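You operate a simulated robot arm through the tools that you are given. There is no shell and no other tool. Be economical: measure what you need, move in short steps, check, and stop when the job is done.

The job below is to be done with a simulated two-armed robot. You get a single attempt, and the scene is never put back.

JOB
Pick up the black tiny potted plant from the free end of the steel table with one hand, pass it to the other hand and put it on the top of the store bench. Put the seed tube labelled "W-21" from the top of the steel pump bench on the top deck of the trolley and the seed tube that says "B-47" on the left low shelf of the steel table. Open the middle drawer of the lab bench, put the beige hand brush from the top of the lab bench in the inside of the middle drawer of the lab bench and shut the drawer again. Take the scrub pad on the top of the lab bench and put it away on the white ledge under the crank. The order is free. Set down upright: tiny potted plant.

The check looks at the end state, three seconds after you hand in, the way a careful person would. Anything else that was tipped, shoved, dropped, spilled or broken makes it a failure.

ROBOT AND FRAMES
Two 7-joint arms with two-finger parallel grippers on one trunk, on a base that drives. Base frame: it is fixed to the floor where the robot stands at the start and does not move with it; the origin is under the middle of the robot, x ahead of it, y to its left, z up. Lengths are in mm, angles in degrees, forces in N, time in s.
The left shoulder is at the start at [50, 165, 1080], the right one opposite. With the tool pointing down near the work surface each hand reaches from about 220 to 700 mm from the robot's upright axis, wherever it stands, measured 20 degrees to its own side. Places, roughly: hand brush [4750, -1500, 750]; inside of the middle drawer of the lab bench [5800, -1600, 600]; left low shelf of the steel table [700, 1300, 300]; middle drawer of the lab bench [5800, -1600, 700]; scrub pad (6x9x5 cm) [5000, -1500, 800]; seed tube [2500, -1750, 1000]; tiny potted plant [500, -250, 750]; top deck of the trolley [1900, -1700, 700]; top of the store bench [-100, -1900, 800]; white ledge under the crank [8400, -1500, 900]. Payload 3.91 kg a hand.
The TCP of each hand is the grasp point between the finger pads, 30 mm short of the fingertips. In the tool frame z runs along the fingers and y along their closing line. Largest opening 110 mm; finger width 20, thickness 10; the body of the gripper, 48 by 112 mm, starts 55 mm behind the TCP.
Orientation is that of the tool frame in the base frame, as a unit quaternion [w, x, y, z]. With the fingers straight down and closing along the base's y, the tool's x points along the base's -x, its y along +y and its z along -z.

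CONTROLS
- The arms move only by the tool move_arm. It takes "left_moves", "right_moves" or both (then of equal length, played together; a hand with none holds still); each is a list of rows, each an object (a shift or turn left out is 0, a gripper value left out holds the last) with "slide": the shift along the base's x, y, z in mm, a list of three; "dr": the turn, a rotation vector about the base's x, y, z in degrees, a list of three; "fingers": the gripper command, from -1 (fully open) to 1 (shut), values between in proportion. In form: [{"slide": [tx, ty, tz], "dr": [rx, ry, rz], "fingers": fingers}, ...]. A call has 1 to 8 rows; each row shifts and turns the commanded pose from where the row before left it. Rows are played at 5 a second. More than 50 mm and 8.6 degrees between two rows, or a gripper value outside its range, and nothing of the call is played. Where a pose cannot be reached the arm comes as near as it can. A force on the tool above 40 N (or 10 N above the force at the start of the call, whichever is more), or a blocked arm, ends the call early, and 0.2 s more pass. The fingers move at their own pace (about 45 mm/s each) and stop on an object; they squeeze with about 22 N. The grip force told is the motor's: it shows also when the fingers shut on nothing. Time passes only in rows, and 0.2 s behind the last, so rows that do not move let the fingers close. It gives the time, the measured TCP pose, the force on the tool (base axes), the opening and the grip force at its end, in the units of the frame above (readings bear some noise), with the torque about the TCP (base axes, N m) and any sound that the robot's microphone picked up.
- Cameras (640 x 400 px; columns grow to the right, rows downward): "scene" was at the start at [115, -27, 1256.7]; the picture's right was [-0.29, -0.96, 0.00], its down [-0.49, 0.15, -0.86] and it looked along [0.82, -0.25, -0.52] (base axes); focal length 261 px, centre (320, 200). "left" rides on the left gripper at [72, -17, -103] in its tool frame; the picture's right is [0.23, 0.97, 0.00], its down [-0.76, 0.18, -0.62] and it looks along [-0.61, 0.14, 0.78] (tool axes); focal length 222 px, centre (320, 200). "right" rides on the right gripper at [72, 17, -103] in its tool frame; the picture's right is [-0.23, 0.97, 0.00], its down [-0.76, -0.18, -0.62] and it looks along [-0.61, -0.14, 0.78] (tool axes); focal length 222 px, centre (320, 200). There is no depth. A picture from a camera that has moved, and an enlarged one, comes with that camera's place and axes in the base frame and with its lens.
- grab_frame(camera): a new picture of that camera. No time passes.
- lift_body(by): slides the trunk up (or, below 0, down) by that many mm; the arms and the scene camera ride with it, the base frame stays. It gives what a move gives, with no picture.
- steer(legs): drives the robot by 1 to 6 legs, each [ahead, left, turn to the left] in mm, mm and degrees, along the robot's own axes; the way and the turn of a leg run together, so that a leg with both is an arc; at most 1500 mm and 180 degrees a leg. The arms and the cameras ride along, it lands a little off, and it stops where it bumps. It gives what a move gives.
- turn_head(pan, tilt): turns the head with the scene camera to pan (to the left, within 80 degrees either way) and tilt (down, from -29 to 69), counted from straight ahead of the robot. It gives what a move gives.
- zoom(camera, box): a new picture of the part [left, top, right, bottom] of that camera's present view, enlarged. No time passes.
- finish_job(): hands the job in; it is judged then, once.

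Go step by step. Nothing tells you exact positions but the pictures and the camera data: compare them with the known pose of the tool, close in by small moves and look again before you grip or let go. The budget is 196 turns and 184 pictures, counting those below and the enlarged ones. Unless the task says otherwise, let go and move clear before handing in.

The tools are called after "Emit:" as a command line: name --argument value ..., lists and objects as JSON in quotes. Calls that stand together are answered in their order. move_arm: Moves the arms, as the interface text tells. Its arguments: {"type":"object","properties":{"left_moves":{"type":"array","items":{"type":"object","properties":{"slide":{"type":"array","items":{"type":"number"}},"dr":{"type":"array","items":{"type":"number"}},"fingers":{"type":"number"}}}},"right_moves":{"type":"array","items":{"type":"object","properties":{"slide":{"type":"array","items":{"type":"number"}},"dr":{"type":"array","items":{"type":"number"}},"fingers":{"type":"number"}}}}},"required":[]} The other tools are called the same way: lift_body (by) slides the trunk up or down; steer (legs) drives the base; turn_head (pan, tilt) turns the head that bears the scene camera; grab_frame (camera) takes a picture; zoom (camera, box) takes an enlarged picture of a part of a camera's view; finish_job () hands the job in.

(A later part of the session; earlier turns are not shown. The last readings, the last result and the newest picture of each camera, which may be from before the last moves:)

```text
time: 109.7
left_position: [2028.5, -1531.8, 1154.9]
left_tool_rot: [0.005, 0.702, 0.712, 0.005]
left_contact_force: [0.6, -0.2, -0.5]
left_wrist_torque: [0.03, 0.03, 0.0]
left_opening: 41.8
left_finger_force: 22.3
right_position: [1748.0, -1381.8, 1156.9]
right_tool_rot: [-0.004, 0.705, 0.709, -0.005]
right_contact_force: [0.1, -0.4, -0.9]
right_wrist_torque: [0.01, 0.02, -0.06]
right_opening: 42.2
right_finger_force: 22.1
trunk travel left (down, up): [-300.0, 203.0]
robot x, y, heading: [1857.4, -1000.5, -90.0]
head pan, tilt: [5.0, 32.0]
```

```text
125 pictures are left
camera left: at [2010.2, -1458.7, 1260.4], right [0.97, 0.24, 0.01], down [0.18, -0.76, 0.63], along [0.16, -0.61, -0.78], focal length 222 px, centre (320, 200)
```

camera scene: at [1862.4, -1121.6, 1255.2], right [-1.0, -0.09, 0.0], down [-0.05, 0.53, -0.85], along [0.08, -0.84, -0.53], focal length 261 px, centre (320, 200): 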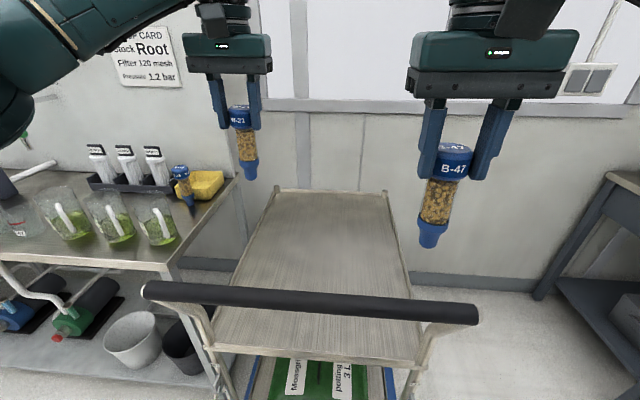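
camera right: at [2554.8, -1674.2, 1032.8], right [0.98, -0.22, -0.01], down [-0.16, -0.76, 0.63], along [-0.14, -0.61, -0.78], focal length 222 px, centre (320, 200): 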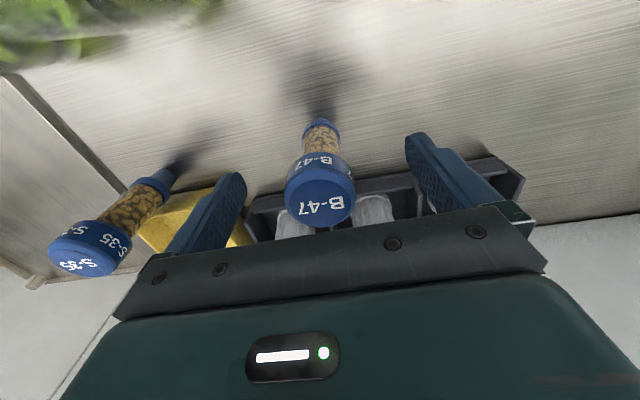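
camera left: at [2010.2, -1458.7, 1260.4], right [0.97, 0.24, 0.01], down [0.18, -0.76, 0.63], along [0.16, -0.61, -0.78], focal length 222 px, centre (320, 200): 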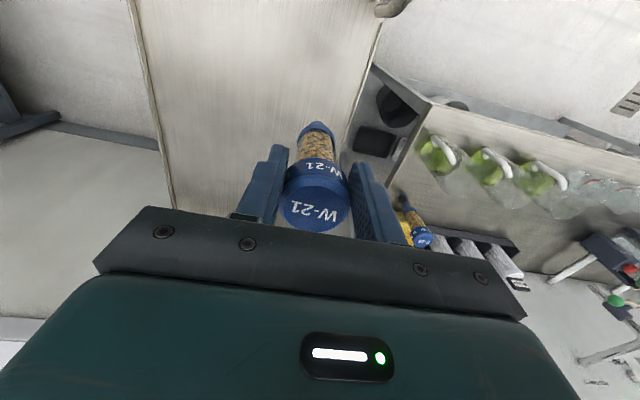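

Emit:
move_arm --left_moves '[{"slide": [-25, -5, -40]}, {"slide": [-25, -5, -40]}, {"slide": [0, 0, -48]}, {"slide": [0, 0, -48]}, {"slide": [0, 0, -48]}]'

Emit:
grab_frame --camera "scene"

Emit:
grab_frame --camera "left"

```text
time: 110.9
left_position: [1981.0, -1542.8, 934.4]
left_tool_rot: [0.005, 0.702, 0.712, 0.005]
left_contact_force: [0.0, -0.5, -1.0]
left_wrist_torque: [0.01, 0.01, -0.01]
left_opening: 41.6
left_finger_force: 22.1
right_position: [1749.0, -1381.3, 1156.3]
right_tool_rot: [-0.005, 0.704, 0.71, -0.004]
right_contact_force: [0.6, -0.5, -0.7]
right_wrist_torque: [-0.01, -0.05, 0.01]
right_opening: 42.3
right_finger_force: 22.2
trunk travel left (down, up): [-300.0, 203.0]
robot x, y, heading: [1857.6, -1002.3, -90.0]
head pan, tilt: [5.0, 32.0]
```

```text
124 pictures are left
camera scene: at [1863.1, -1121.5, 1255.3], right [-1.0, -0.09, 0.0], down [-0.05, 0.53, -0.85], along [0.07, -0.84, -0.53], focal length 261 px, centre (320, 200)
```

scene: 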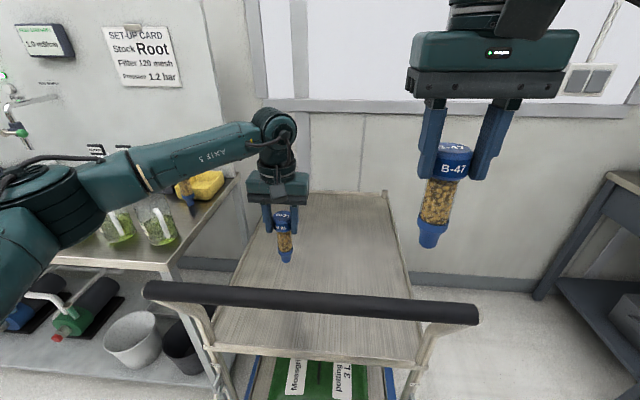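

```text
123 pictures are left
camera left: at [1961.9, -1469.7, 1039.2], right [0.97, 0.24, 0.01], down [0.18, -0.76, 0.63], along [0.16, -0.6, -0.78], focal length 222 px, centre (320, 200)
```

left: 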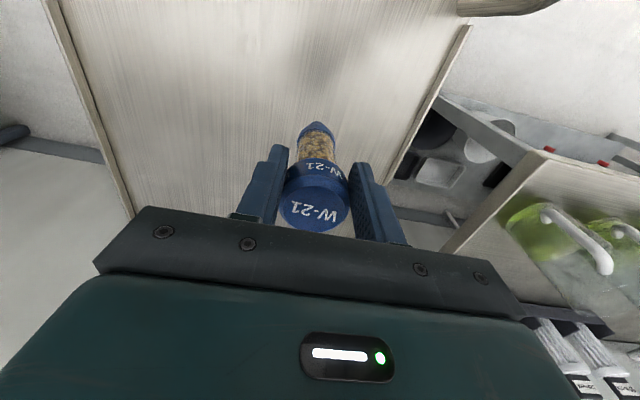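

The forearm would come close to the handle, so I'll raise the trunk to keep the elbow high before lowering the hand further.

Emit:
lift_body --by 150

Emit:
move_arm --left_moves '[{"slide": [0, 0, -48]}, {"slide": [0, 0, -48]}, {"slide": [0, 0, -48]}, {"slide": [0, 0, -46]}]'

Emit:
grab_frame --camera "scene"

Emit:
grab_frame --camera "left"

```text
time: 112.7
left_position: [1979.3, -1543.0, 1086.3]
left_tool_rot: [0.005, 0.703, 0.711, 0.005]
left_contact_force: [-0.1, -0.6, -0.3]
left_wrist_torque: [0.0, -0.01, 0.01]
left_opening: 41.7
left_finger_force: 22.3
right_position: [1748.1, -1381.6, 1307.0]
right_tool_rot: [-0.004, 0.703, 0.711, -0.005]
right_contact_force: [0.5, -0.4, -1.1]
right_wrist_torque: [0.03, 0.0, -0.01]
right_opening: 42.3
right_finger_force: 22.1
trunk travel left (down, up): [-450.0, 53.0]
robot x, y, heading: [1854.7, -997.4, -90.0]
head pan, tilt: [5.0, 32.0]
```

```text
time: 113.7
left_position: [1984.1, -1543.4, 893.7]
left_tool_rot: [0.005, 0.702, 0.712, 0.004]
left_contact_force: [-0.5, -0.7, -1.5]
left_wrist_torque: [0.01, -0.02, -0.03]
left_opening: 41.6
left_finger_force: 21.9
right_position: [1749.6, -1380.4, 1306.5]
right_tool_rot: [-0.005, 0.704, 0.71, -0.004]
right_contact_force: [-0.3, 0.3, -0.2]
right_wrist_torque: [0.01, 0.01, -0.03]
right_opening: 42.1
right_finger_force: 22.2
trunk travel left (down, up): [-450.0, 53.0]
robot x, y, heading: [1852.9, -1006.2, -89.6]
head pan, tilt: [5.0, 32.0]
```

```text
122 pictures are left
camera scene: at [1863.1, -1121.5, 1405.3], right [-1.0, -0.09, 0.0], down [-0.05, 0.53, -0.85], along [0.07, -0.84, -0.53], focal length 261 px, centre (320, 200)
```

scene: 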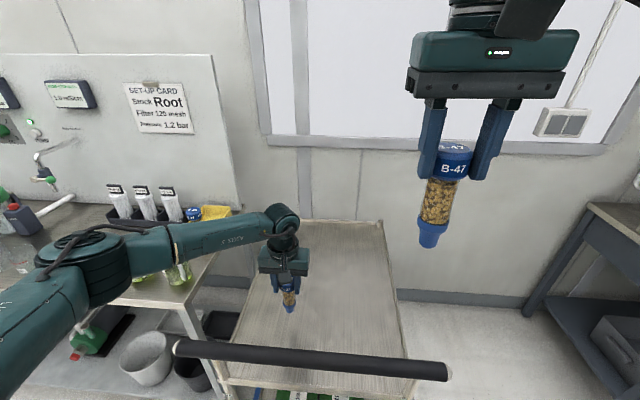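

```text
121 pictures are left
camera left: at [1965.0, -1469.9, 997.7], right [0.97, 0.24, 0.01], down [0.18, -0.76, 0.63], along [0.16, -0.61, -0.78], focal length 222 px, centre (320, 200)
```

left: 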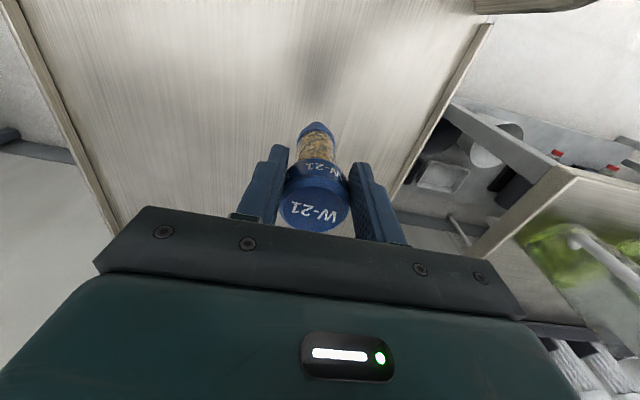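

Emit:
move_arm --left_moves '[{"slide": [-3, 0, -40]}, {"slide": [0, 0, -30]}, {}]'

Emit:
zoom --camera "scene" --box '[230, 220, 350, 360]'

```text
time: 114.5
left_position: [1976.8, -1542.7, 826.5]
left_tool_rot: [0.006, 0.703, 0.711, 0.003]
left_contact_force: [1.4, 1.1, 11.6]
left_wrist_torque: [-0.19, -0.05, -0.01]
left_opening: 41.1
left_finger_force: 22.1
right_position: [1748.2, -1380.0, 1307.3]
right_tool_rot: [-0.004, 0.704, 0.71, -0.005]
right_contact_force: [-0.7, -0.5, -0.7]
right_wrist_torque: [0.02, 0.0, -0.01]
right_opening: 42.2
right_finger_force: 22.4
trunk travel left (down, up): [-450.0, 53.0]
robot x, y, heading: [1852.7, -1002.4, -89.8]
head pan, tilt: [5.0, 32.0]
```

```text
2.86 times, centred on (290, 290) of scene
camera zoom: at [1862.8, -1119.9, 1405.7], right [-1.0, -0.09, 0.0], down [-0.05, 0.53, -0.85], along [0.08, -0.85, -0.53], focal length 744 px, centre (406, -57)
```

zoom: 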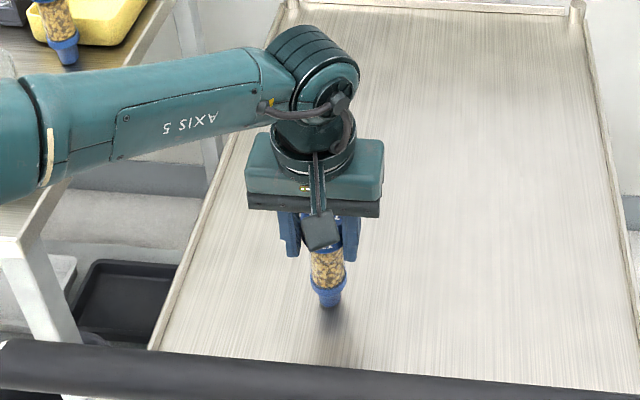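

Contact of about 12 N shows the tube base is on the deck. I'll release carefully.

Emit:
move_arm --left_moves '[{"slide": [0, 0, 1]}, {"fingers": 0.0}, {"fingers": -0.4}, {"fingers": -0.6}, {"fingers": -0.6}]'

Emit:
grab_frame --camera "left"

Emit:
zoom --camera "scene" --box '[230, 220, 350, 360]'

```text
time: 115.7
left_position: [1977.3, -1543.5, 826.7]
left_tool_rot: [0.005, 0.702, 0.712, 0.005]
left_contact_force: [-0.1, -0.3, 0.1]
left_wrist_torque: [0.0, -0.01, -0.01]
left_opening: 87.9
left_finger_force: 0.1
right_position: [1747.7, -1380.9, 1307.0]
right_tool_rot: [-0.004, 0.704, 0.71, -0.005]
right_contact_force: [0.5, -0.5, -0.7]
right_wrist_torque: [0.01, -0.03, 0.02]
right_opening: 42.2
right_finger_force: 21.4
trunk travel left (down, up): [-450.0, 53.0]
robot x, y, heading: [1857.6, -1003.2, -89.9]
head pan, tilt: [5.0, 32.0]
```

```text
119 pictures are left
camera left: at [1958.6, -1469.6, 931.0], right [0.97, 0.24, 0.01], down [0.18, -0.76, 0.63], along [0.16, -0.61, -0.78], focal length 222 px, centre (320, 200)
```

left: 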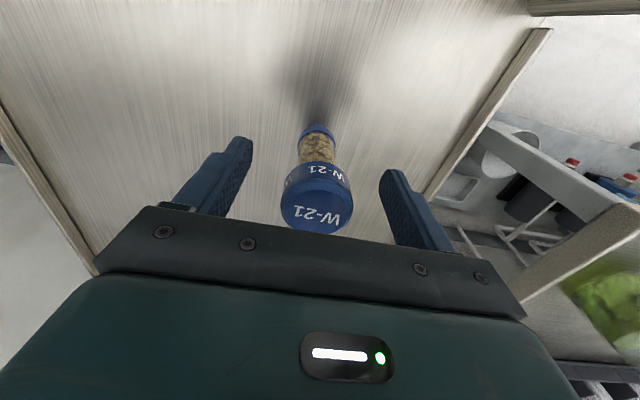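

```text
2.86 times, centred on (290, 290) of scene
camera zoom: at [1863.0, -1121.2, 1405.3], right [-1.0, -0.09, 0.0], down [-0.05, 0.53, -0.85], along [0.07, -0.84, -0.53], focal length 744 px, centre (406, -57)
```

zoom: 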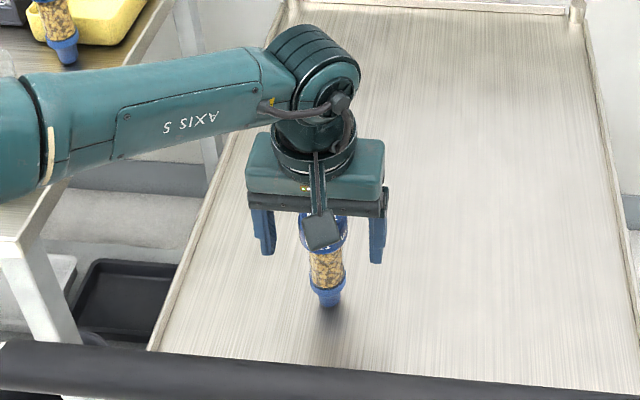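

W-21 stands on the deck. I'll raise the left hand straight up and back away.

Emit:
move_arm --left_moves '[{"slide": [0, 0, 40], "fingers": -1}, {"slide": [0, 0, 45]}, {"slide": [0, 0, 45]}, {"slide": [0, 0, 45]}, {"slide": [0, 0, 45]}, {"slide": [0, 0, 45]}, {"slide": [0, 0, 45]}, {"slide": [0, 0, 45]}]'

Emit:
move_arm --left_moves '[{"slide": [10, 45, 0]}, {"slide": [10, 45, 0]}, {"slide": [10, 45, 0]}, {"slide": [10, 45, 0]}, {"slide": [10, 30, 0]}]'

Emit:
grab_frame --camera "scene"

```text
time: 117.5
left_position: [1977.2, -1543.1, 1184.0]
left_tool_rot: [0.006, 0.703, 0.711, 0.005]
left_contact_force: [-0.9, -0.2, -0.7]
left_wrist_torque: [-0.02, 0.02, -0.04]
left_opening: 110.0
left_finger_force: 0.0
right_position: [1748.4, -1380.2, 1306.4]
right_tool_rot: [-0.003, 0.704, 0.71, -0.005]
right_contact_force: [0.9, 0.2, -1.1]
right_wrist_torque: [-0.03, -0.01, 0.01]
right_opening: 42.2
right_finger_force: 22.5
trunk travel left (down, up): [-450.0, 53.0]
robot x, y, heading: [1852.8, -1001.4, -89.9]
head pan, tilt: [5.0, 32.0]
```

```text
time: 118.7
left_position: [2026.0, -1332.3, 1179.3]
left_tool_rot: [0.006, 0.702, 0.712, 0.004]
left_contact_force: [0.1, -0.6, 0.4]
left_wrist_torque: [-0.05, -0.03, 0.03]
left_opening: 110.0
left_finger_force: 0.1
right_position: [1748.7, -1380.0, 1306.0]
right_tool_rot: [-0.003, 0.704, 0.71, -0.005]
right_contact_force: [0.2, 1.0, 0.3]
right_wrist_torque: [-0.01, 0.01, 0.04]
right_opening: 42.3
right_finger_force: 22.0
trunk travel left (down, up): [-450.0, 53.0]
robot x, y, heading: [1854.6, -1003.2, -90.0]
head pan, tilt: [5.0, 32.0]
```

```text
117 pictures are left
camera scene: at [1863.2, -1120.7, 1405.4], right [-1.0, -0.09, 0.0], down [-0.05, 0.53, -0.85], along [0.07, -0.84, -0.53], focal length 261 px, centre (320, 200)
```

scene: 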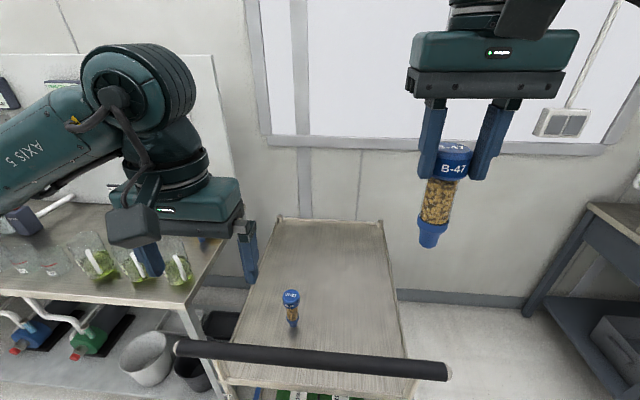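

W-21 is done. Next is B-47: I'll drive back along the lane to the aisle left of the steel table to look at its low shelf.

Emit:
steer --legs '[[-80, 0, 0], [0, 0, -90], [1400, 0, 0], [430, 0, 0], [0, 0, -90]]'

Emit:
turn_head --pan 0 --tilt 28

Emit:
grab_frame --camera "scene"

```text
time: 136.2
left_position: [-137.3, -670.0, 1179.5]
left_tool_rot: [0.006, 0.71, -0.704, -0.004]
left_contact_force: [-0.2, 0.4, 0.0]
left_wrist_torque: [0.04, 0.0, 0.03]
left_opening: 110.1
left_finger_force: 0.2
right_position: [139.6, -623.4, 1305.5]
right_tool_rot: [-0.004, 0.71, -0.705, 0.004]
right_contact_force: [0.3, -0.6, -0.6]
right_wrist_torque: [0.0, 0.0, -0.01]
right_opening: 41.3
right_finger_force: 22.3
trunk travel left (down, up): [-450.0, 53.0]
robot x, y, heading: [32.8, -1001.9, 90.0]
head pan, tilt: [5.0, 32.0]
```

```text
time: 136.9
left_position: [-138.7, -670.0, 1179.7]
left_tool_rot: [0.005, 0.71, -0.704, -0.004]
left_contact_force: [-0.2, -0.6, -0.1]
left_wrist_torque: [-0.01, -0.03, 0.0]
left_opening: 109.8
left_finger_force: 0.0
right_position: [140.3, -623.8, 1306.9]
right_tool_rot: [-0.006, 0.709, -0.705, 0.003]
right_contact_force: [0.1, -0.3, -1.3]
right_wrist_torque: [-0.01, 0.02, -0.01]
right_opening: 41.2
right_finger_force: 21.9
trunk travel left (down, up): [-450.0, 53.0]
robot x, y, heading: [32.3, -1002.0, 89.8]
head pan, tilt: [0.0, 28.0]
```

```text
116 pictures are left
camera scene: at [31.1, -882.7, 1411.6], right [1.0, 0.0, 0.0], down [0.0, -0.47, -0.88], along [0.0, 0.88, -0.47], focal length 261 px, centre (320, 200)
```

scene: 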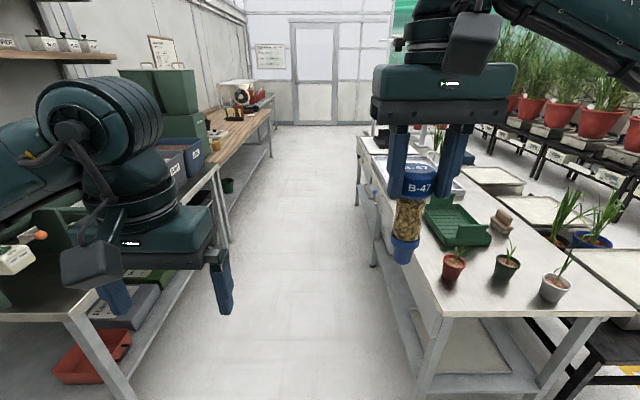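

The aisle is clear. I'll drive up it and turn to face the table near y≈1250.

Emit:
steer --legs '[[1400, 60, 0], [800, 60, 0], [0, 0, -90]]'

Emit:
turn_head --pan 0 --tilt 50

Emit:
grab_frame --camera "scene"

```text
time: 151.7
left_position: [227.7, 1379.9, 1179.0]
left_tool_rot: [0.0, -0.004, 1.0, 0.007]
left_contact_force: [0.7, 0.1, 0.6]
left_wrist_torque: [0.01, -0.03, 0.0]
left_opening: 110.0
left_finger_force: 0.1
right_position: [274.0, 1101.5, 1307.1]
right_tool_rot: [0.0, -0.001, 1.0, -0.007]
right_contact_force: [-0.7, -0.5, -0.6]
right_wrist_torque: [-0.01, 0.02, 0.01]
right_opening: 40.6
right_finger_force: 21.7
trunk travel left (down, up): [-450.0, 53.0]
robot x, y, heading: [-108.1, 1209.9, -0.6]
head pan, tilt: [0.0, 28.0]
```

```text
time: 152.6
left_position: [229.3, 1378.0, 1180.1]
left_tool_rot: [0.0, -0.003, 1.0, 0.007]
left_contact_force: [0.1, -0.4, -0.6]
left_wrist_torque: [0.0, 0.01, 0.01]
left_opening: 110.1
left_finger_force: 0.1
right_position: [274.7, 1101.6, 1305.9]
right_tool_rot: [0.002, -0.001, 1.0, -0.006]
right_contact_force: [0.1, -0.6, -1.2]
right_wrist_torque: [0.01, -0.02, -0.01]
right_opening: 40.4
right_finger_force: 22.2
trunk travel left (down, up): [-450.0, 53.0]
robot x, y, heading: [-106.6, 1211.1, -0.4]
head pan, tilt: [0.0, 50.0]
```

```text
115 pictures are left
camera scene: at [1.2, 1209.4, 1379.0], right [-0.01, -1.0, 0.0], down [-0.77, 0.0, -0.64], along [0.64, 0.0, -0.77], focal length 261 px, centre (320, 200)
```

scene: 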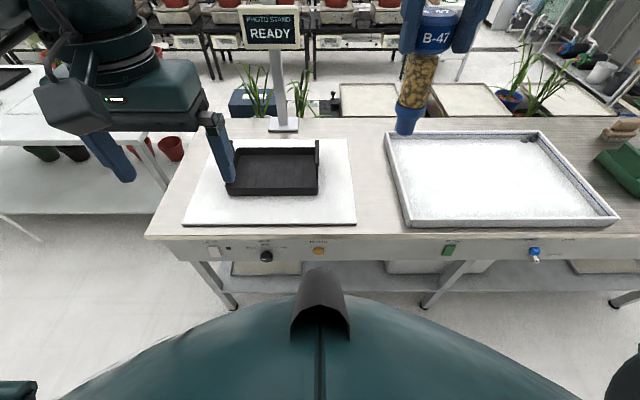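

I'll lower the trunk to look under the table at the low shelf.

Emit:
steer --legs '[[-80, 60, 0]]'

Emit:
lift_body --by -400

Emit:
turn_head --pan 0 --tilt 35

Emit:
grab_frame --camera "scene"

```text
time: 153.8
left_position: [147.1, 1440.2, 1179.6]
left_tool_rot: [0.001, -0.004, 1.0, 0.007]
left_contact_force: [0.0, -0.4, 0.2]
left_wrist_torque: [0.0, 0.0, -0.02]
left_opening: 110.0
left_finger_force: 0.0
right_position: [192.2, 1162.5, 1306.0]
right_tool_rot: [0.001, -0.001, 1.0, -0.006]
right_contact_force: [1.0, -0.3, -0.9]
right_wrist_torque: [-0.03, -0.01, -0.01]
right_opening: 40.4
right_finger_force: 22.2
trunk travel left (down, up): [-450.0, 53.0]
robot x, y, heading: [-185.8, 1266.1, -0.2]
head pan, tilt: [0.0, 50.0]
```

```text
time: 157.6
left_position: [148.4, 1441.1, 779.7]
left_tool_rot: [0.0, -0.004, 1.0, 0.007]
left_contact_force: [-0.4, -0.5, -0.6]
left_wrist_torque: [-0.01, 0.01, 0.04]
left_opening: 110.0
left_finger_force: 0.1
right_position: [193.0, 1163.1, 906.2]
right_tool_rot: [0.001, -0.001, 1.0, -0.006]
right_contact_force: [-0.3, 0.3, -0.6]
right_wrist_torque: [0.03, -0.01, -0.01]
right_opening: 40.7
right_finger_force: 22.1
trunk travel left (down, up): [-50.0, 453.0]
robot x, y, heading: [-182.2, 1270.8, -0.1]
head pan, tilt: [0.0, 50.0]
```

```text
time: 158.4
left_position: [146.3, 1439.9, 779.3]
left_tool_rot: [0.0, -0.004, 1.0, 0.007]
left_contact_force: [-0.1, 0.0, -0.1]
left_wrist_torque: [0.04, -0.02, -0.01]
left_opening: 110.1
left_finger_force: 0.1
right_position: [193.8, 1162.4, 907.5]
right_tool_rot: [0.0, -0.001, 1.0, -0.006]
right_contact_force: [0.9, 0.0, -1.4]
right_wrist_torque: [0.04, 0.01, -0.02]
right_opening: 40.5
right_finger_force: 21.7
trunk travel left (down, up): [-50.0, 453.0]
robot x, y, heading: [-185.0, 1271.8, -0.1]
head pan, tilt: [0.0, 35.0]
```

```text
114 pictures are left
camera scene: at [-68.1, 1270.5, 1000.6], right [-0.01, -1.0, 0.0], down [-0.57, 0.0, -0.82], along [0.82, 0.0, -0.57], focal length 261 px, centre (320, 200)
```

scene: 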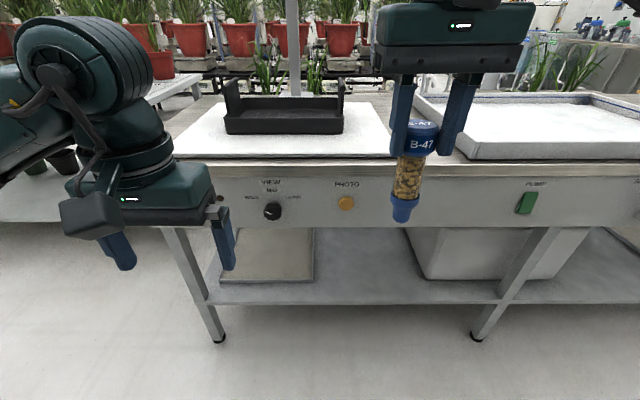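

Emit:
zoom --camera "scene" --box '[160, 200, 460, 350]'

```text
2.13 times, centred on (310, 275) of scene
camera zoom: at [-68.1, 1270.5, 1000.6], right [-0.01, -1.0, 0.0], down [-0.57, 0.0, -0.82], along [0.82, 0.0, -0.57], focal length 556 px, centre (341, 40)
```

zoom: 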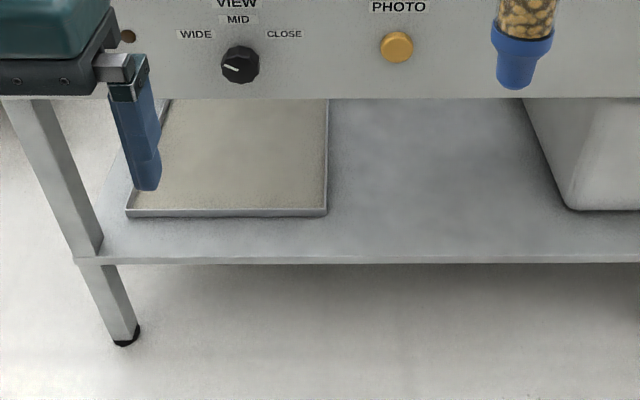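

The left bay has a rimmed tray at about x 494–763, y 1300–1600, z≈280. To set the tube upright under the table I need a side grip with the right hand pointing left, so I'll pass B-47 to the left hand and back. First I'll turn the left hand sideways.

Emit:
move_arm --left_moves '[{"slide": [5, 9, 5], "dr": [-4.418, 4.418, 5.264]}, {"slide": [5, 9, 5], "dr": [-4.418, 4.418, 5.264]}, {"slide": [5, 9, 5], "dr": [-4.418, 4.418, 5.264]}, {"slide": [5, 9, 5], "dr": [-4.418, 4.418, 5.264]}, {"slide": [5, 9, 5], "dr": [-4.418, 4.418, 5.264]}, {"slide": [5, 9, 5], "dr": [-4.418, 4.418, 5.264]}, {"slide": [5, 9, 5], "dr": [-4.418, 4.418, 5.264]}]'

Emit:
move_arm --left_moves '[{"slide": [5, 9, 4], "dr": [-4.418, 4.418, 5.264]}, {"slide": [5, 9, 4], "dr": [-4.418, 4.418, 5.264]}, {"slide": [5, 9, 4], "dr": [-4.418, 4.418, 5.264]}, {"slide": [5, 9, 4], "dr": [-4.418, 4.418, 5.264]}, {"slide": [5, 9, 4], "dr": [-4.418, 4.418, 5.264]}, {"slide": [5, 9, 4], "dr": [-4.418, 4.418, 5.264]}, {"slide": [5, 9, 4], "dr": [-4.418, 4.418, 5.264]}]' --right_moves '[{"slide": [3, 12, 0]}, {"slide": [3, 12, 0]}, {"slide": [3, 12, 0]}, {"slide": [3, 12, 0]}, {"slide": [3, 12, 0]}, {"slide": [3, 12, 0]}, {"slide": [3, 12, 0]}]'

Emit:
grab_frame --camera "left"

Emit:
grab_frame --camera "scene"

```text
time: 160.0
left_position: [181.3, 1503.3, 814.7]
left_tool_rot: [-0.263, -0.31, 0.878, -0.252]
left_contact_force: [-0.8, -0.6, -1.0]
left_wrist_torque: [-0.02, 0.02, 0.01]
left_opening: 109.9
left_finger_force: 0.1
right_position: [194.6, 1161.8, 905.8]
right_tool_rot: [0.001, 0.0, 1.0, -0.006]
right_contact_force: [-0.1, 0.1, -1.1]
right_wrist_torque: [0.0, 0.03, -0.01]
right_opening: 40.5
right_finger_force: 22.1
trunk travel left (down, up): [-50.0, 453.0]
robot x, y, heading: [-184.5, 1269.1, -0.2]
head pan, tilt: [0.0, 35.0]
```

```text
time: 161.6
left_position: [216.4, 1566.4, 844.3]
left_tool_rot: [-0.46, -0.54, 0.543, -0.449]
left_contact_force: [0.5, 0.1, 0.9]
left_wrist_torque: [0.01, -0.03, 0.02]
left_opening: 109.9
left_finger_force: 0.1
right_position: [214.4, 1245.3, 906.4]
right_tool_rot: [0.001, -0.001, 1.0, -0.006]
right_contact_force: [-0.1, 0.1, -0.7]
right_wrist_torque: [-0.03, 0.01, -0.03]
right_opening: 40.4
right_finger_force: 21.7
trunk travel left (down, up): [-50.0, 453.0]
robot x, y, heading: [-181.6, 1270.4, -0.3]
head pan, tilt: [0.0, 35.0]
```

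```text
112 pictures are left
camera left: at [236.6, 1656.6, 933.5], right [-0.97, -0.03, 0.23], down [-0.18, 0.75, -0.64], along [-0.16, -0.66, -0.73], focal length 222 px, centre (320, 200)
```

left: 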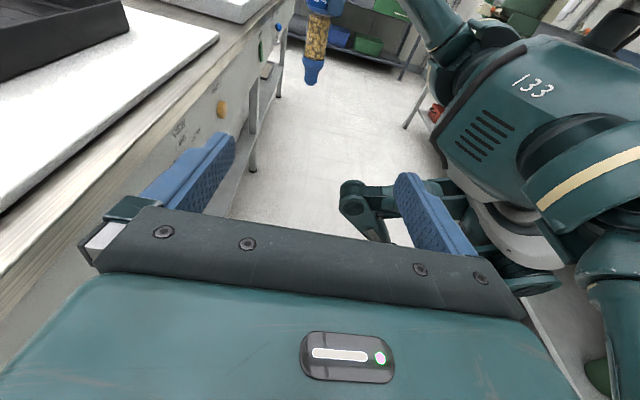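

```text
111 pictures are left
camera scene: at [-68.1, 1270.5, 1000.7], right [-0.01, -1.0, 0.0], down [-0.57, 0.0, -0.82], along [0.82, 0.0, -0.57], focal length 261 px, centre (320, 200)
```

scene: 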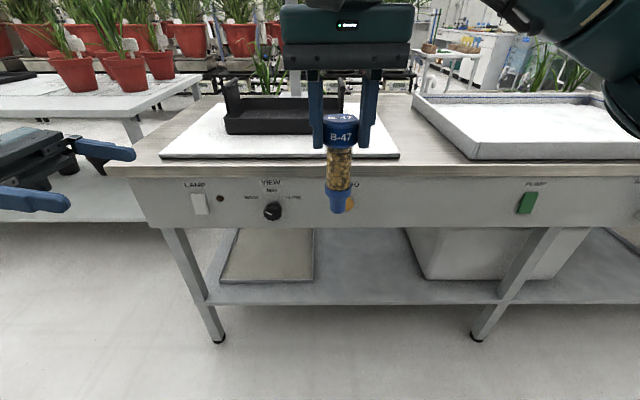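

Emit:
move_arm --left_moves '[{"slide": [0, -45, 0], "fingers": -0.3}, {"slide": [0, -45, 0]}, {"slide": [0, -45, 0]}, {"slide": [0, -45, 0]}, {"slide": [0, -45, 0]}, {"slide": [0, -25, 0]}]'

Emit:
grab_frame --camera "left"

Emit:
grab_frame --camera "scene"

```text
time: 163.0
left_position: [218.2, 1312.3, 842.7]
left_tool_rot: [-0.46, -0.54, 0.543, -0.449]
left_contact_force: [-0.3, 0.8, -0.2]
left_wrist_torque: [-0.01, -0.02, 0.02]
left_opening: 71.6
left_finger_force: 0.1
right_position: [215.7, 1245.4, 906.7]
right_tool_rot: [0.0, -0.001, 1.0, -0.006]
right_contact_force: [0.1, 0.2, -1.3]
right_wrist_torque: [0.0, 0.03, 0.02]
right_opening: 40.4
right_finger_force: 21.9
trunk travel left (down, up): [-50.0, 453.0]
robot x, y, heading: [-188.1, 1270.6, -0.1]
head pan, tilt: [0.0, 35.0]
```

```text
110 pictures are left
camera left: at [236.9, 1403.1, 933.8], right [-0.97, -0.03, 0.23], down [-0.17, 0.75, -0.64], along [-0.16, -0.66, -0.73], focal length 222 px, centre (320, 200)
```

left: 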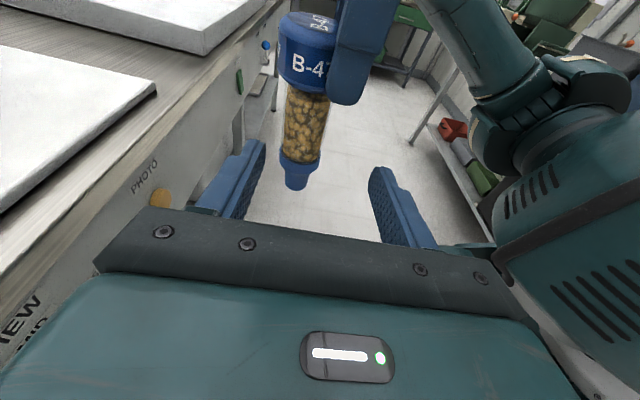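

```text
109 pictures are left
camera scene: at [-68.1, 1270.5, 1000.7], right [-0.01, -1.0, 0.0], down [-0.57, 0.0, -0.82], along [0.82, 0.0, -0.57], focal length 261 px, centre (320, 200)
```

scene: 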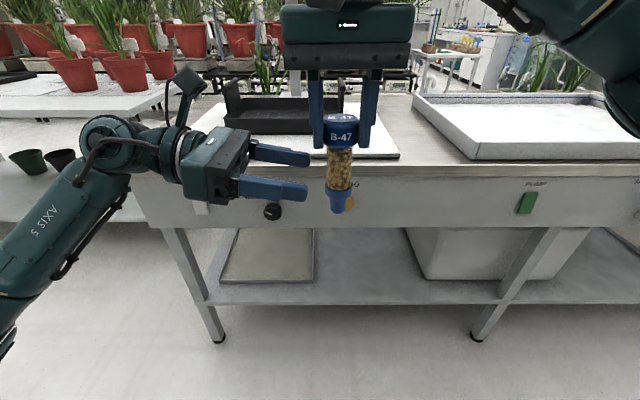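

Emit:
move_arm --left_moves '[{"slide": [0, -34, 0]}, {"slide": [0, -32, 0]}]'

Emit:
grab_frame --camera "left"

Emit:
zoom --camera "scene" --box '[200, 60, 440, 220]'

```text
time: 163.6
left_position: [217.3, 1249.0, 842.5]
left_tool_rot: [-0.459, -0.54, 0.543, -0.45]
left_contact_force: [0.4, -0.1, -1.1]
left_wrist_torque: [0.04, 0.0, -0.01]
left_opening: 71.7
left_finger_force: 0.0
right_position: [214.4, 1245.6, 906.4]
right_tool_rot: [0.001, -0.001, 1.0, -0.007]
right_contact_force: [0.6, -0.1, -0.1]
right_wrist_torque: [-0.01, -0.03, -0.01]
right_opening: 40.4
right_finger_force: 22.3
trunk travel left (down, up): [-50.0, 453.0]
robot x, y, heading: [-186.0, 1274.8, -0.5]
head pan, tilt: [0.0, 35.0]
```

```text
108 pictures are left
camera left: at [236.2, 1339.0, 932.3], right [-0.97, -0.03, 0.23], down [-0.17, 0.75, -0.64], along [-0.16, -0.66, -0.73], focal length 222 px, centre (320, 200)
```

left: 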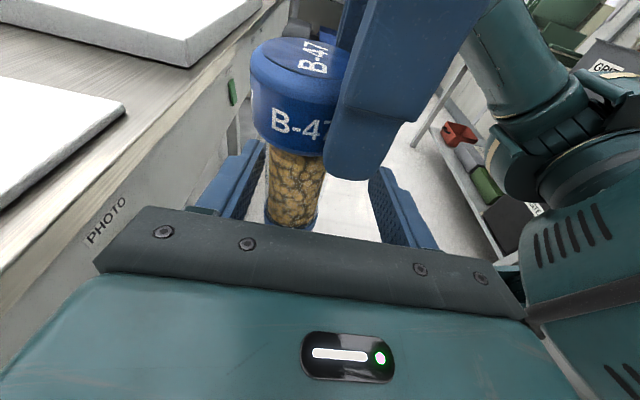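

```text
2.50 times, centred on (320, 140) of scene
camera zoom: at [-68.1, 1270.5, 1000.7], right [-0.01, -1.0, 0.0], down [-0.57, 0.0, -0.82], along [0.82, 0.0, -0.57], focal length 652 px, centre (320, 350)
```

zoom: 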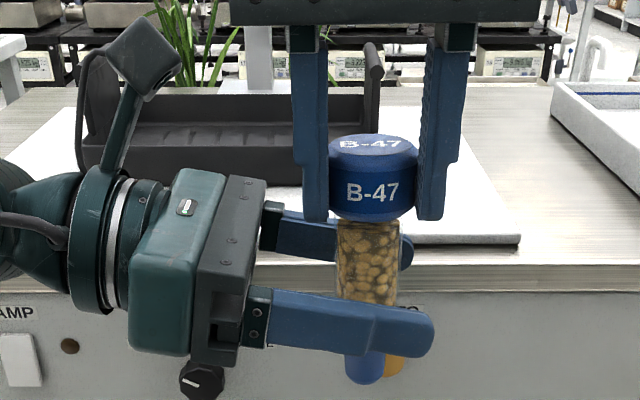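

The tube has slipped about 16 mm forward in the right grip, so this regrasp is timely. I'll centre the left hand on the tube at x≈232 and close.

Emit:
move_arm --left_moves '[{"slide": [7, 0, 0]}, {"slide": [7, -2, 0]}]'

Emit:
grab_frame --camera "left"

Emit:
grab_frame --camera "right"

```text
time: 164.2
left_position: [231.6, 1247.7, 842.0]
left_tool_rot: [-0.46, -0.54, 0.543, -0.45]
left_contact_force: [-0.5, -1.3, 0.2]
left_wrist_torque: [0.01, -0.02, -0.03]
left_opening: 71.7
left_finger_force: 0.0
right_position: [214.8, 1246.3, 906.9]
right_tool_rot: [0.001, -0.001, 1.0, -0.006]
right_contact_force: [0.5, 0.1, -1.0]
right_wrist_torque: [-0.01, 0.01, -0.01]
right_opening: 40.3
right_finger_force: 21.9
trunk travel left (down, up): [-50.0, 453.0]
robot x, y, heading: [-186.1, 1269.7, -0.4]
head pan, tilt: [0.0, 35.0]
```

```text
106 pictures are left
camera left: at [251.2, 1338.3, 932.6], right [-0.97, -0.03, 0.23], down [-0.17, 0.75, -0.64], along [-0.16, -0.66, -0.73], focal length 222 px, centre (320, 200)
```

left: 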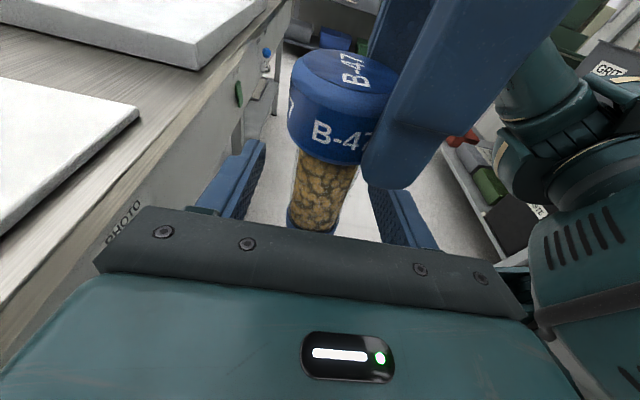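

```text
105 pictures are left
camera right: at [142.0, 1264.0, 1008.4], right [0.23, 0.97, -0.01], down [0.76, -0.17, 0.63], along [0.61, -0.15, -0.78], focal length 222 px, centre (320, 200)
```

right: 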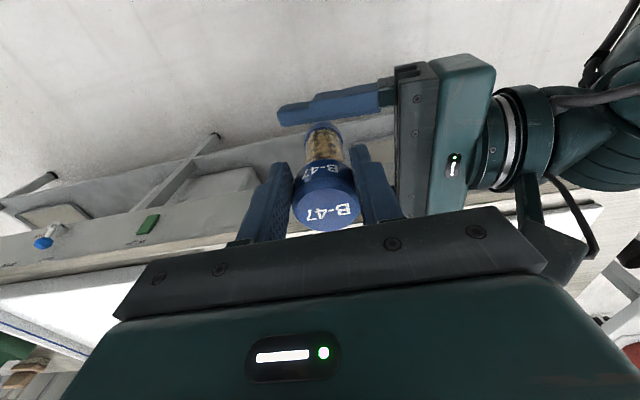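

Emit:
move_arm --left_moves '[{"fingers": 1}, {"fingers": 1}, {"fingers": 1}, {"fingers": 1}, {"fingers": 1}]'

Emit:
grab_frame --camera "left"

```text
time: 165.4
left_position: [232.1, 1247.8, 841.5]
left_tool_rot: [-0.46, -0.54, 0.543, -0.449]
left_contact_force: [-2.5, -1.5, 1.0]
left_wrist_torque: [0.02, 0.26, 0.03]
left_opening: 35.6
left_finger_force: 22.1
right_position: [215.5, 1245.7, 906.3]
right_tool_rot: [0.001, -0.002, 1.0, -0.006]
right_contact_force: [2.7, 0.9, -1.3]
right_wrist_torque: [0.03, -0.42, -0.01]
right_opening: 40.5
right_finger_force: 21.8
trunk travel left (down, up): [-50.0, 453.0]
robot x, y, heading: [-184.0, 1274.3, -0.1]
head pan, tilt: [0.0, 35.0]
```

```text
104 pictures are left
camera left: at [251.1, 1338.4, 932.6], right [-0.97, -0.03, 0.23], down [-0.17, 0.75, -0.64], along [-0.16, -0.66, -0.73], focal length 222 px, centre (320, 200)
```

left: 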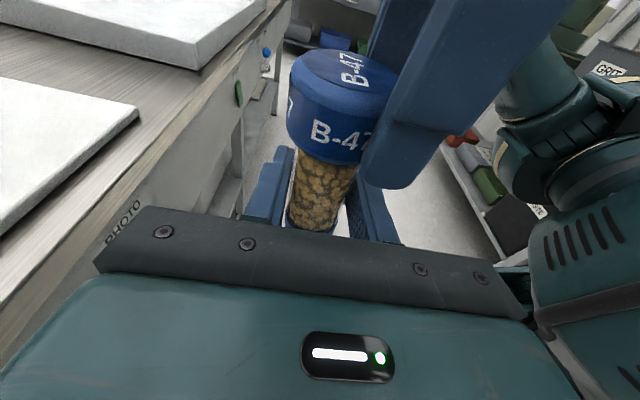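

The left hand holds the tube body firmly. I'll open the right hand, lift it clear, and reorient it to point left.

Emit:
move_arm --right_moves '[{"fingers": -0.3}, {"fingers": -0.3}, {"slide": [0, 0, 40]}, {"slide": [0, 0, 45]}, {"slide": [0, 0, 45]}, {"slide": [0, -45, 0]}, {"slide": [0, -45, 0]}, {"slide": [0, -45, 0], "fingers": -1}]'

Emit:
move_arm --right_moves '[{"slide": [0, -20, -15], "dr": [4.418, 4.418, -5.264]}, {"slide": [0, -20, -15], "dr": [4.418, 4.418, -5.264]}, {"slide": [0, -20, -15], "dr": [4.418, 4.418, -5.264]}, {"slide": [0, -20, -15], "dr": [4.418, 4.418, -5.264]}, {"slide": [0, -20, -15], "dr": [4.418, 4.418, -5.264]}, {"slide": [0, -20, -15], "dr": [4.418, 4.418, -5.264]}, {"slide": [0, -20, -15], "dr": [4.418, 4.418, -5.264]}]'

Emit:
move_arm --right_moves '[{"slide": [0, 0, 0], "dr": [4.418, 4.418, -5.264]}, {"slide": [0, 0, 0], "dr": [4.418, 4.418, -5.264]}, {"slide": [0, 0, 0], "dr": [4.418, 4.418, -5.264]}, {"slide": [0, 0, 0], "dr": [4.418, 4.418, -5.264]}, {"slide": [0, 0, 0], "dr": [4.418, 4.418, -5.264]}, {"slide": [0, 0, 0], "dr": [4.418, 4.418, -5.264]}, {"slide": [0, 0, 0], "dr": [4.418, 4.418, -5.264]}]'

Emit:
grab_frame --camera "scene"

Emit:
grab_frame --camera "right"

```text
time: 167.2
left_position: [231.4, 1248.0, 842.8]
left_tool_rot: [-0.459, -0.541, 0.543, -0.45]
left_contact_force: [0.5, -0.1, -0.8]
left_wrist_torque: [0.01, 0.03, -0.01]
left_opening: 34.9
left_finger_force: 21.4
right_position: [211.8, 1108.6, 1036.3]
right_tool_rot: [0.0, -0.001, 1.0, -0.005]
right_contact_force: [1.4, 0.2, 0.1]
right_wrist_torque: [0.04, 0.01, 0.03]
right_opening: 106.4
right_finger_force: 0.2
trunk travel left (down, up): [-50.0, 453.0]
robot x, y, heading: [-184.2, 1270.1, -0.3]
head pan, tilt: [0.0, 35.0]
```

```text
time: 168.8
left_position: [231.2, 1248.8, 842.1]
left_tool_rot: [-0.459, -0.541, 0.543, -0.449]
left_contact_force: [-0.1, 0.7, 0.2]
left_wrist_torque: [0.02, -0.03, -0.02]
left_opening: 34.5
left_finger_force: 22.0
right_position: [214.4, 971.3, 932.4]
right_tool_rot: [-0.26, 0.308, 0.879, 0.255]
right_contact_force: [0.2, 0.0, 0.4]
right_wrist_torque: [-0.04, -0.07, -0.04]
right_opening: 110.1
right_finger_force: 0.0
trunk travel left (down, up): [-50.0, 453.0]
robot x, y, heading: [-184.7, 1271.2, -0.3]
head pan, tilt: [0.0, 35.0]
```

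```text
time: 170.4
left_position: [231.5, 1249.1, 842.4]
left_tool_rot: [-0.46, -0.54, 0.544, -0.449]
left_contact_force: [0.0, -0.6, -0.3]
left_wrist_torque: [0.03, 0.01, 0.02]
left_opening: 34.4
left_finger_force: 22.0
right_position: [215.2, 970.3, 930.5]
right_tool_rot: [-0.458, 0.539, 0.545, 0.451]
right_contact_force: [-0.8, 0.9, -0.5]
right_wrist_torque: [-0.01, -0.03, 0.03]
right_opening: 109.9
right_finger_force: 0.1
trunk travel left (down, up): [-50.0, 453.0]
robot x, y, heading: [-181.4, 1274.6, -0.4]
head pan, tilt: [0.0, 35.0]
```

```text
103 pictures are left
camera scene: at [-68.1, 1270.5, 1000.7], right [-0.01, -1.0, 0.0], down [-0.57, 0.0, -0.82], along [0.82, 0.0, -0.57], focal length 261 px, centre (320, 200)
```

scene: 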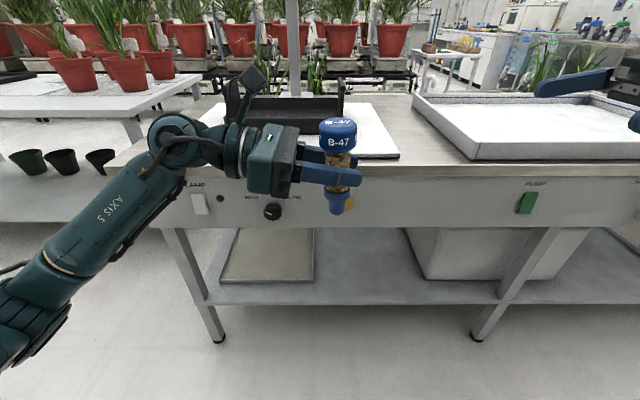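

```text
102 pictures are left
camera right: at [232.3, 881.1, 1019.0], right [0.97, -0.03, -0.23], down [-0.17, -0.75, -0.64], along [-0.15, 0.66, -0.73], focal length 222 px, centre (320, 200)
```

right: 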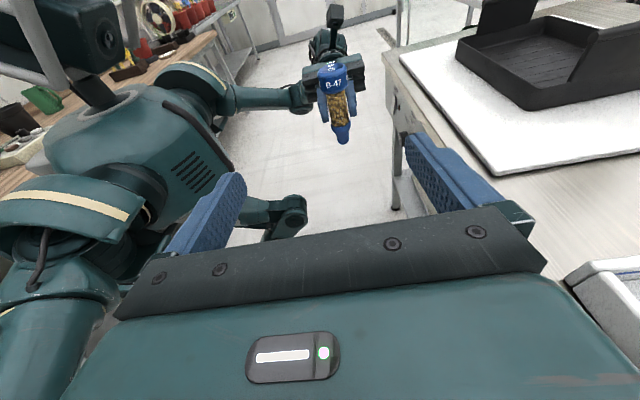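

Emit:
move_arm --right_moves '[{"slide": [4, 38, -10], "fingers": -0.4}, {"slide": [4, 38, -10]}, {"slide": [4, 38, -10]}, {"slide": [4, 38, -10]}, {"slide": [1, 38, -7]}]'

Emit:
grab_frame --camera "right"

```text
time: 171.6
left_position: [230.9, 1248.0, 842.0]
left_tool_rot: [-0.459, -0.541, 0.543, -0.449]
left_contact_force: [0.0, -0.4, -1.0]
left_wrist_torque: [0.01, 0.02, 0.0]
left_opening: 34.4
left_finger_force: 22.4
right_position: [229.3, 1159.2, 888.6]
right_tool_rot: [-0.457, 0.538, 0.545, 0.452]
right_contact_force: [0.5, 0.0, 0.0]
right_wrist_torque: [-0.02, -0.03, -0.02]
right_opening: 76.8
right_finger_force: 0.1
trunk travel left (down, up): [-50.0, 453.0]
robot x, y, heading: [-190.1, 1271.4, -0.3]
head pan, tilt: [0.0, 35.0]
```

```text
101 pictures are left
camera right: at [247.2, 1070.8, 975.3], right [0.97, -0.03, -0.22], down [-0.17, -0.75, -0.64], along [-0.15, 0.66, -0.73], focal length 222 px, centre (320, 200)
```

right: 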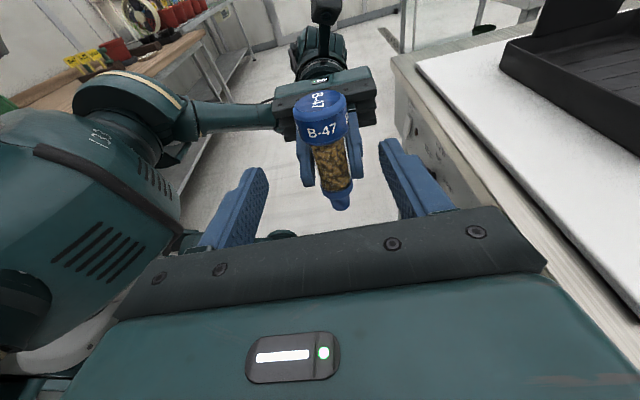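

Emit:
move_arm --right_moves '[{"slide": [0, 40, -3]}, {"slide": [1, 48, -3]}]'

Emit:
grab_frame --camera "right"

Emit:
zoom --camera "scene" --box '[200, 60, 440, 220]'

```text
time: 172.2
left_position: [231.0, 1247.5, 841.7]
left_tool_rot: [-0.46, -0.54, 0.544, -0.449]
left_contact_force: [-0.8, -0.3, -0.3]
left_wrist_torque: [0.03, 0.02, 0.02]
left_opening: 34.3
left_finger_force: 21.6
right_position: [231.1, 1251.7, 881.3]
right_tool_rot: [-0.456, 0.539, 0.545, 0.453]
right_contact_force: [0.2, 0.0, -0.6]
right_wrist_torque: [-0.01, 0.01, 0.0]
right_opening: 76.7
right_finger_force: 0.1
trunk travel left (down, up): [-50.0, 453.0]
robot x, y, heading: [-184.3, 1271.8, -0.3]
head pan, tilt: [0.0, 35.0]
```

```text
100 pictures are left
camera right: at [248.9, 1160.8, 968.6], right [0.97, -0.03, -0.22], down [-0.17, -0.75, -0.64], along [-0.15, 0.66, -0.73], focal length 222 px, centre (320, 200)
```

right: 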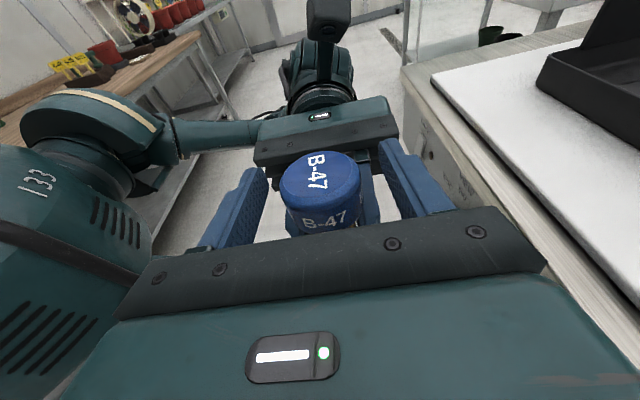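

```text
2.50 times, centred on (320, 140) of scene
camera zoom: at [-68.2, 1270.4, 1000.7], right [-0.01, -1.0, 0.0], down [-0.57, 0.0, -0.82], along [0.82, 0.0, -0.57], focal length 652 px, centre (320, 350)
```

zoom: 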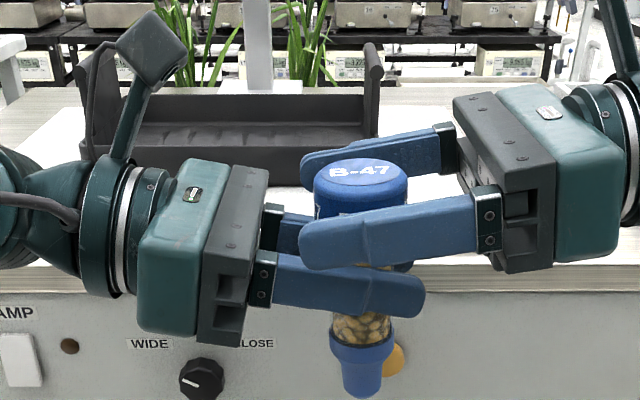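

Emit:
move_arm --right_moves '[{"slide": [0, -4, 4]}, {"fingers": 1}, {"fingers": 1}, {"fingers": 1}, {"fingers": 1}]'

Emit:
zoom --camera "scene" --box '[200, 60, 440, 220]'

```text
time: 173.4
left_position: [230.5, 1248.4, 841.6]
left_tool_rot: [-0.46, -0.54, 0.544, -0.449]
left_contact_force: [-6.2, -0.5, 0.1]
left_wrist_torque: [-0.02, -0.41, -0.1]
left_opening: 34.3
left_finger_force: 21.5
right_position: [231.3, 1244.1, 883.9]
right_tool_rot: [-0.457, 0.539, 0.544, 0.453]
right_contact_force: [5.2, 1.4, 0.3]
right_wrist_torque: [0.08, 0.2, 0.05]
right_opening: 43.6
right_finger_force: 22.0
trunk travel left (down, up): [-50.0, 453.0]
robot x, y, heading: [-183.8, 1270.9, -0.2]
head pan, tilt: [0.0, 35.0]
```

```text
2.50 times, centred on (320, 140) of scene
camera zoom: at [-68.1, 1270.5, 1000.6], right [-0.01, -1.0, 0.0], down [-0.57, 0.0, -0.82], along [0.82, 0.0, -0.57], focal length 652 px, centre (320, 350)
```

zoom: 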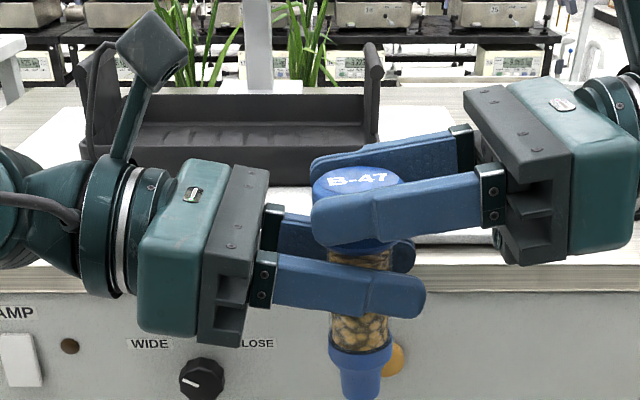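

Emit:
move_arm --left_moves '[{"fingers": -0.3}, {"fingers": -0.3}, {"slide": [0, 45, 0]}, {"slide": [0, 45, 0]}, {"slide": [0, 45, 0]}, {"slide": [0, 45, 0]}, {"slide": [-20, 40, 10]}, {"slide": [-20, 40, 20]}]'

Emit:
grab_frame --camera "scene"

Emit:
grab_frame --camera "right"

```text
time: 175.2
left_position: [187.0, 1509.4, 871.6]
left_tool_rot: [-0.46, -0.54, 0.543, -0.449]
left_contact_force: [0.1, -0.1, 1.4]
left_wrist_torque: [0.0, 0.03, 0.0]
left_opening: 71.8
left_finger_force: 0.1
right_position: [230.3, 1245.1, 884.3]
right_tool_rot: [-0.458, 0.537, 0.546, 0.451]
right_contact_force: [0.4, -0.1, 0.0]
right_wrist_torque: [-0.02, 0.02, 0.0]
right_opening: 43.8
right_finger_force: 21.8
trunk travel left (down, up): [-50.0, 453.0]
robot x, y, heading: [-184.4, 1270.4, -0.6]
head pan, tilt: [0.0, 35.0]
```

```text
97 pictures are left
camera scene: at [-68.0, 1270.4, 1000.6], right [-0.01, -1.0, 0.0], down [-0.57, 0.0, -0.82], along [0.82, 0.0, -0.57], focal length 261 px, centre (320, 200)
```

scene: 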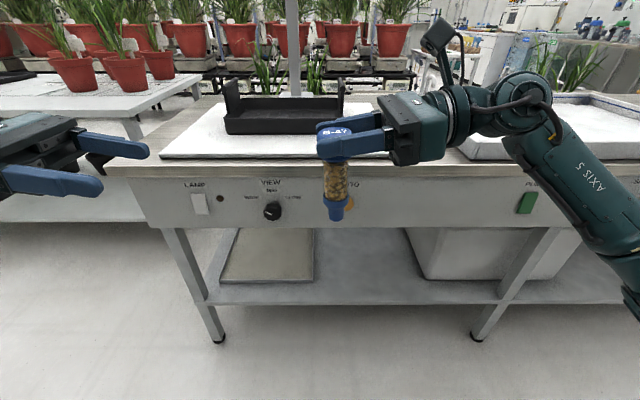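

```text
96 pictures are left
camera right: at [249.2, 1155.8, 971.8], right [0.97, -0.03, -0.22], down [-0.17, -0.75, -0.64], along [-0.15, 0.66, -0.73], focal length 222 px, centre (320, 200)
```

right: 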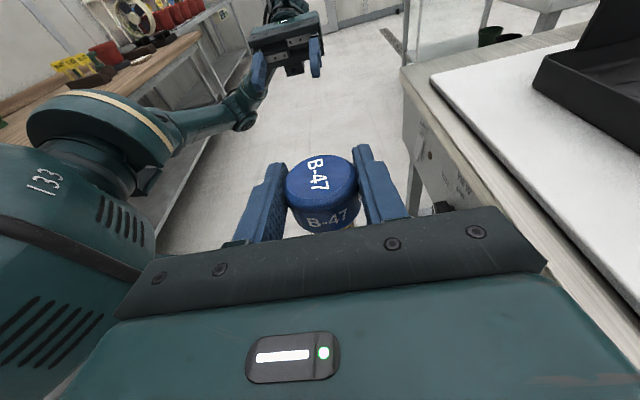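

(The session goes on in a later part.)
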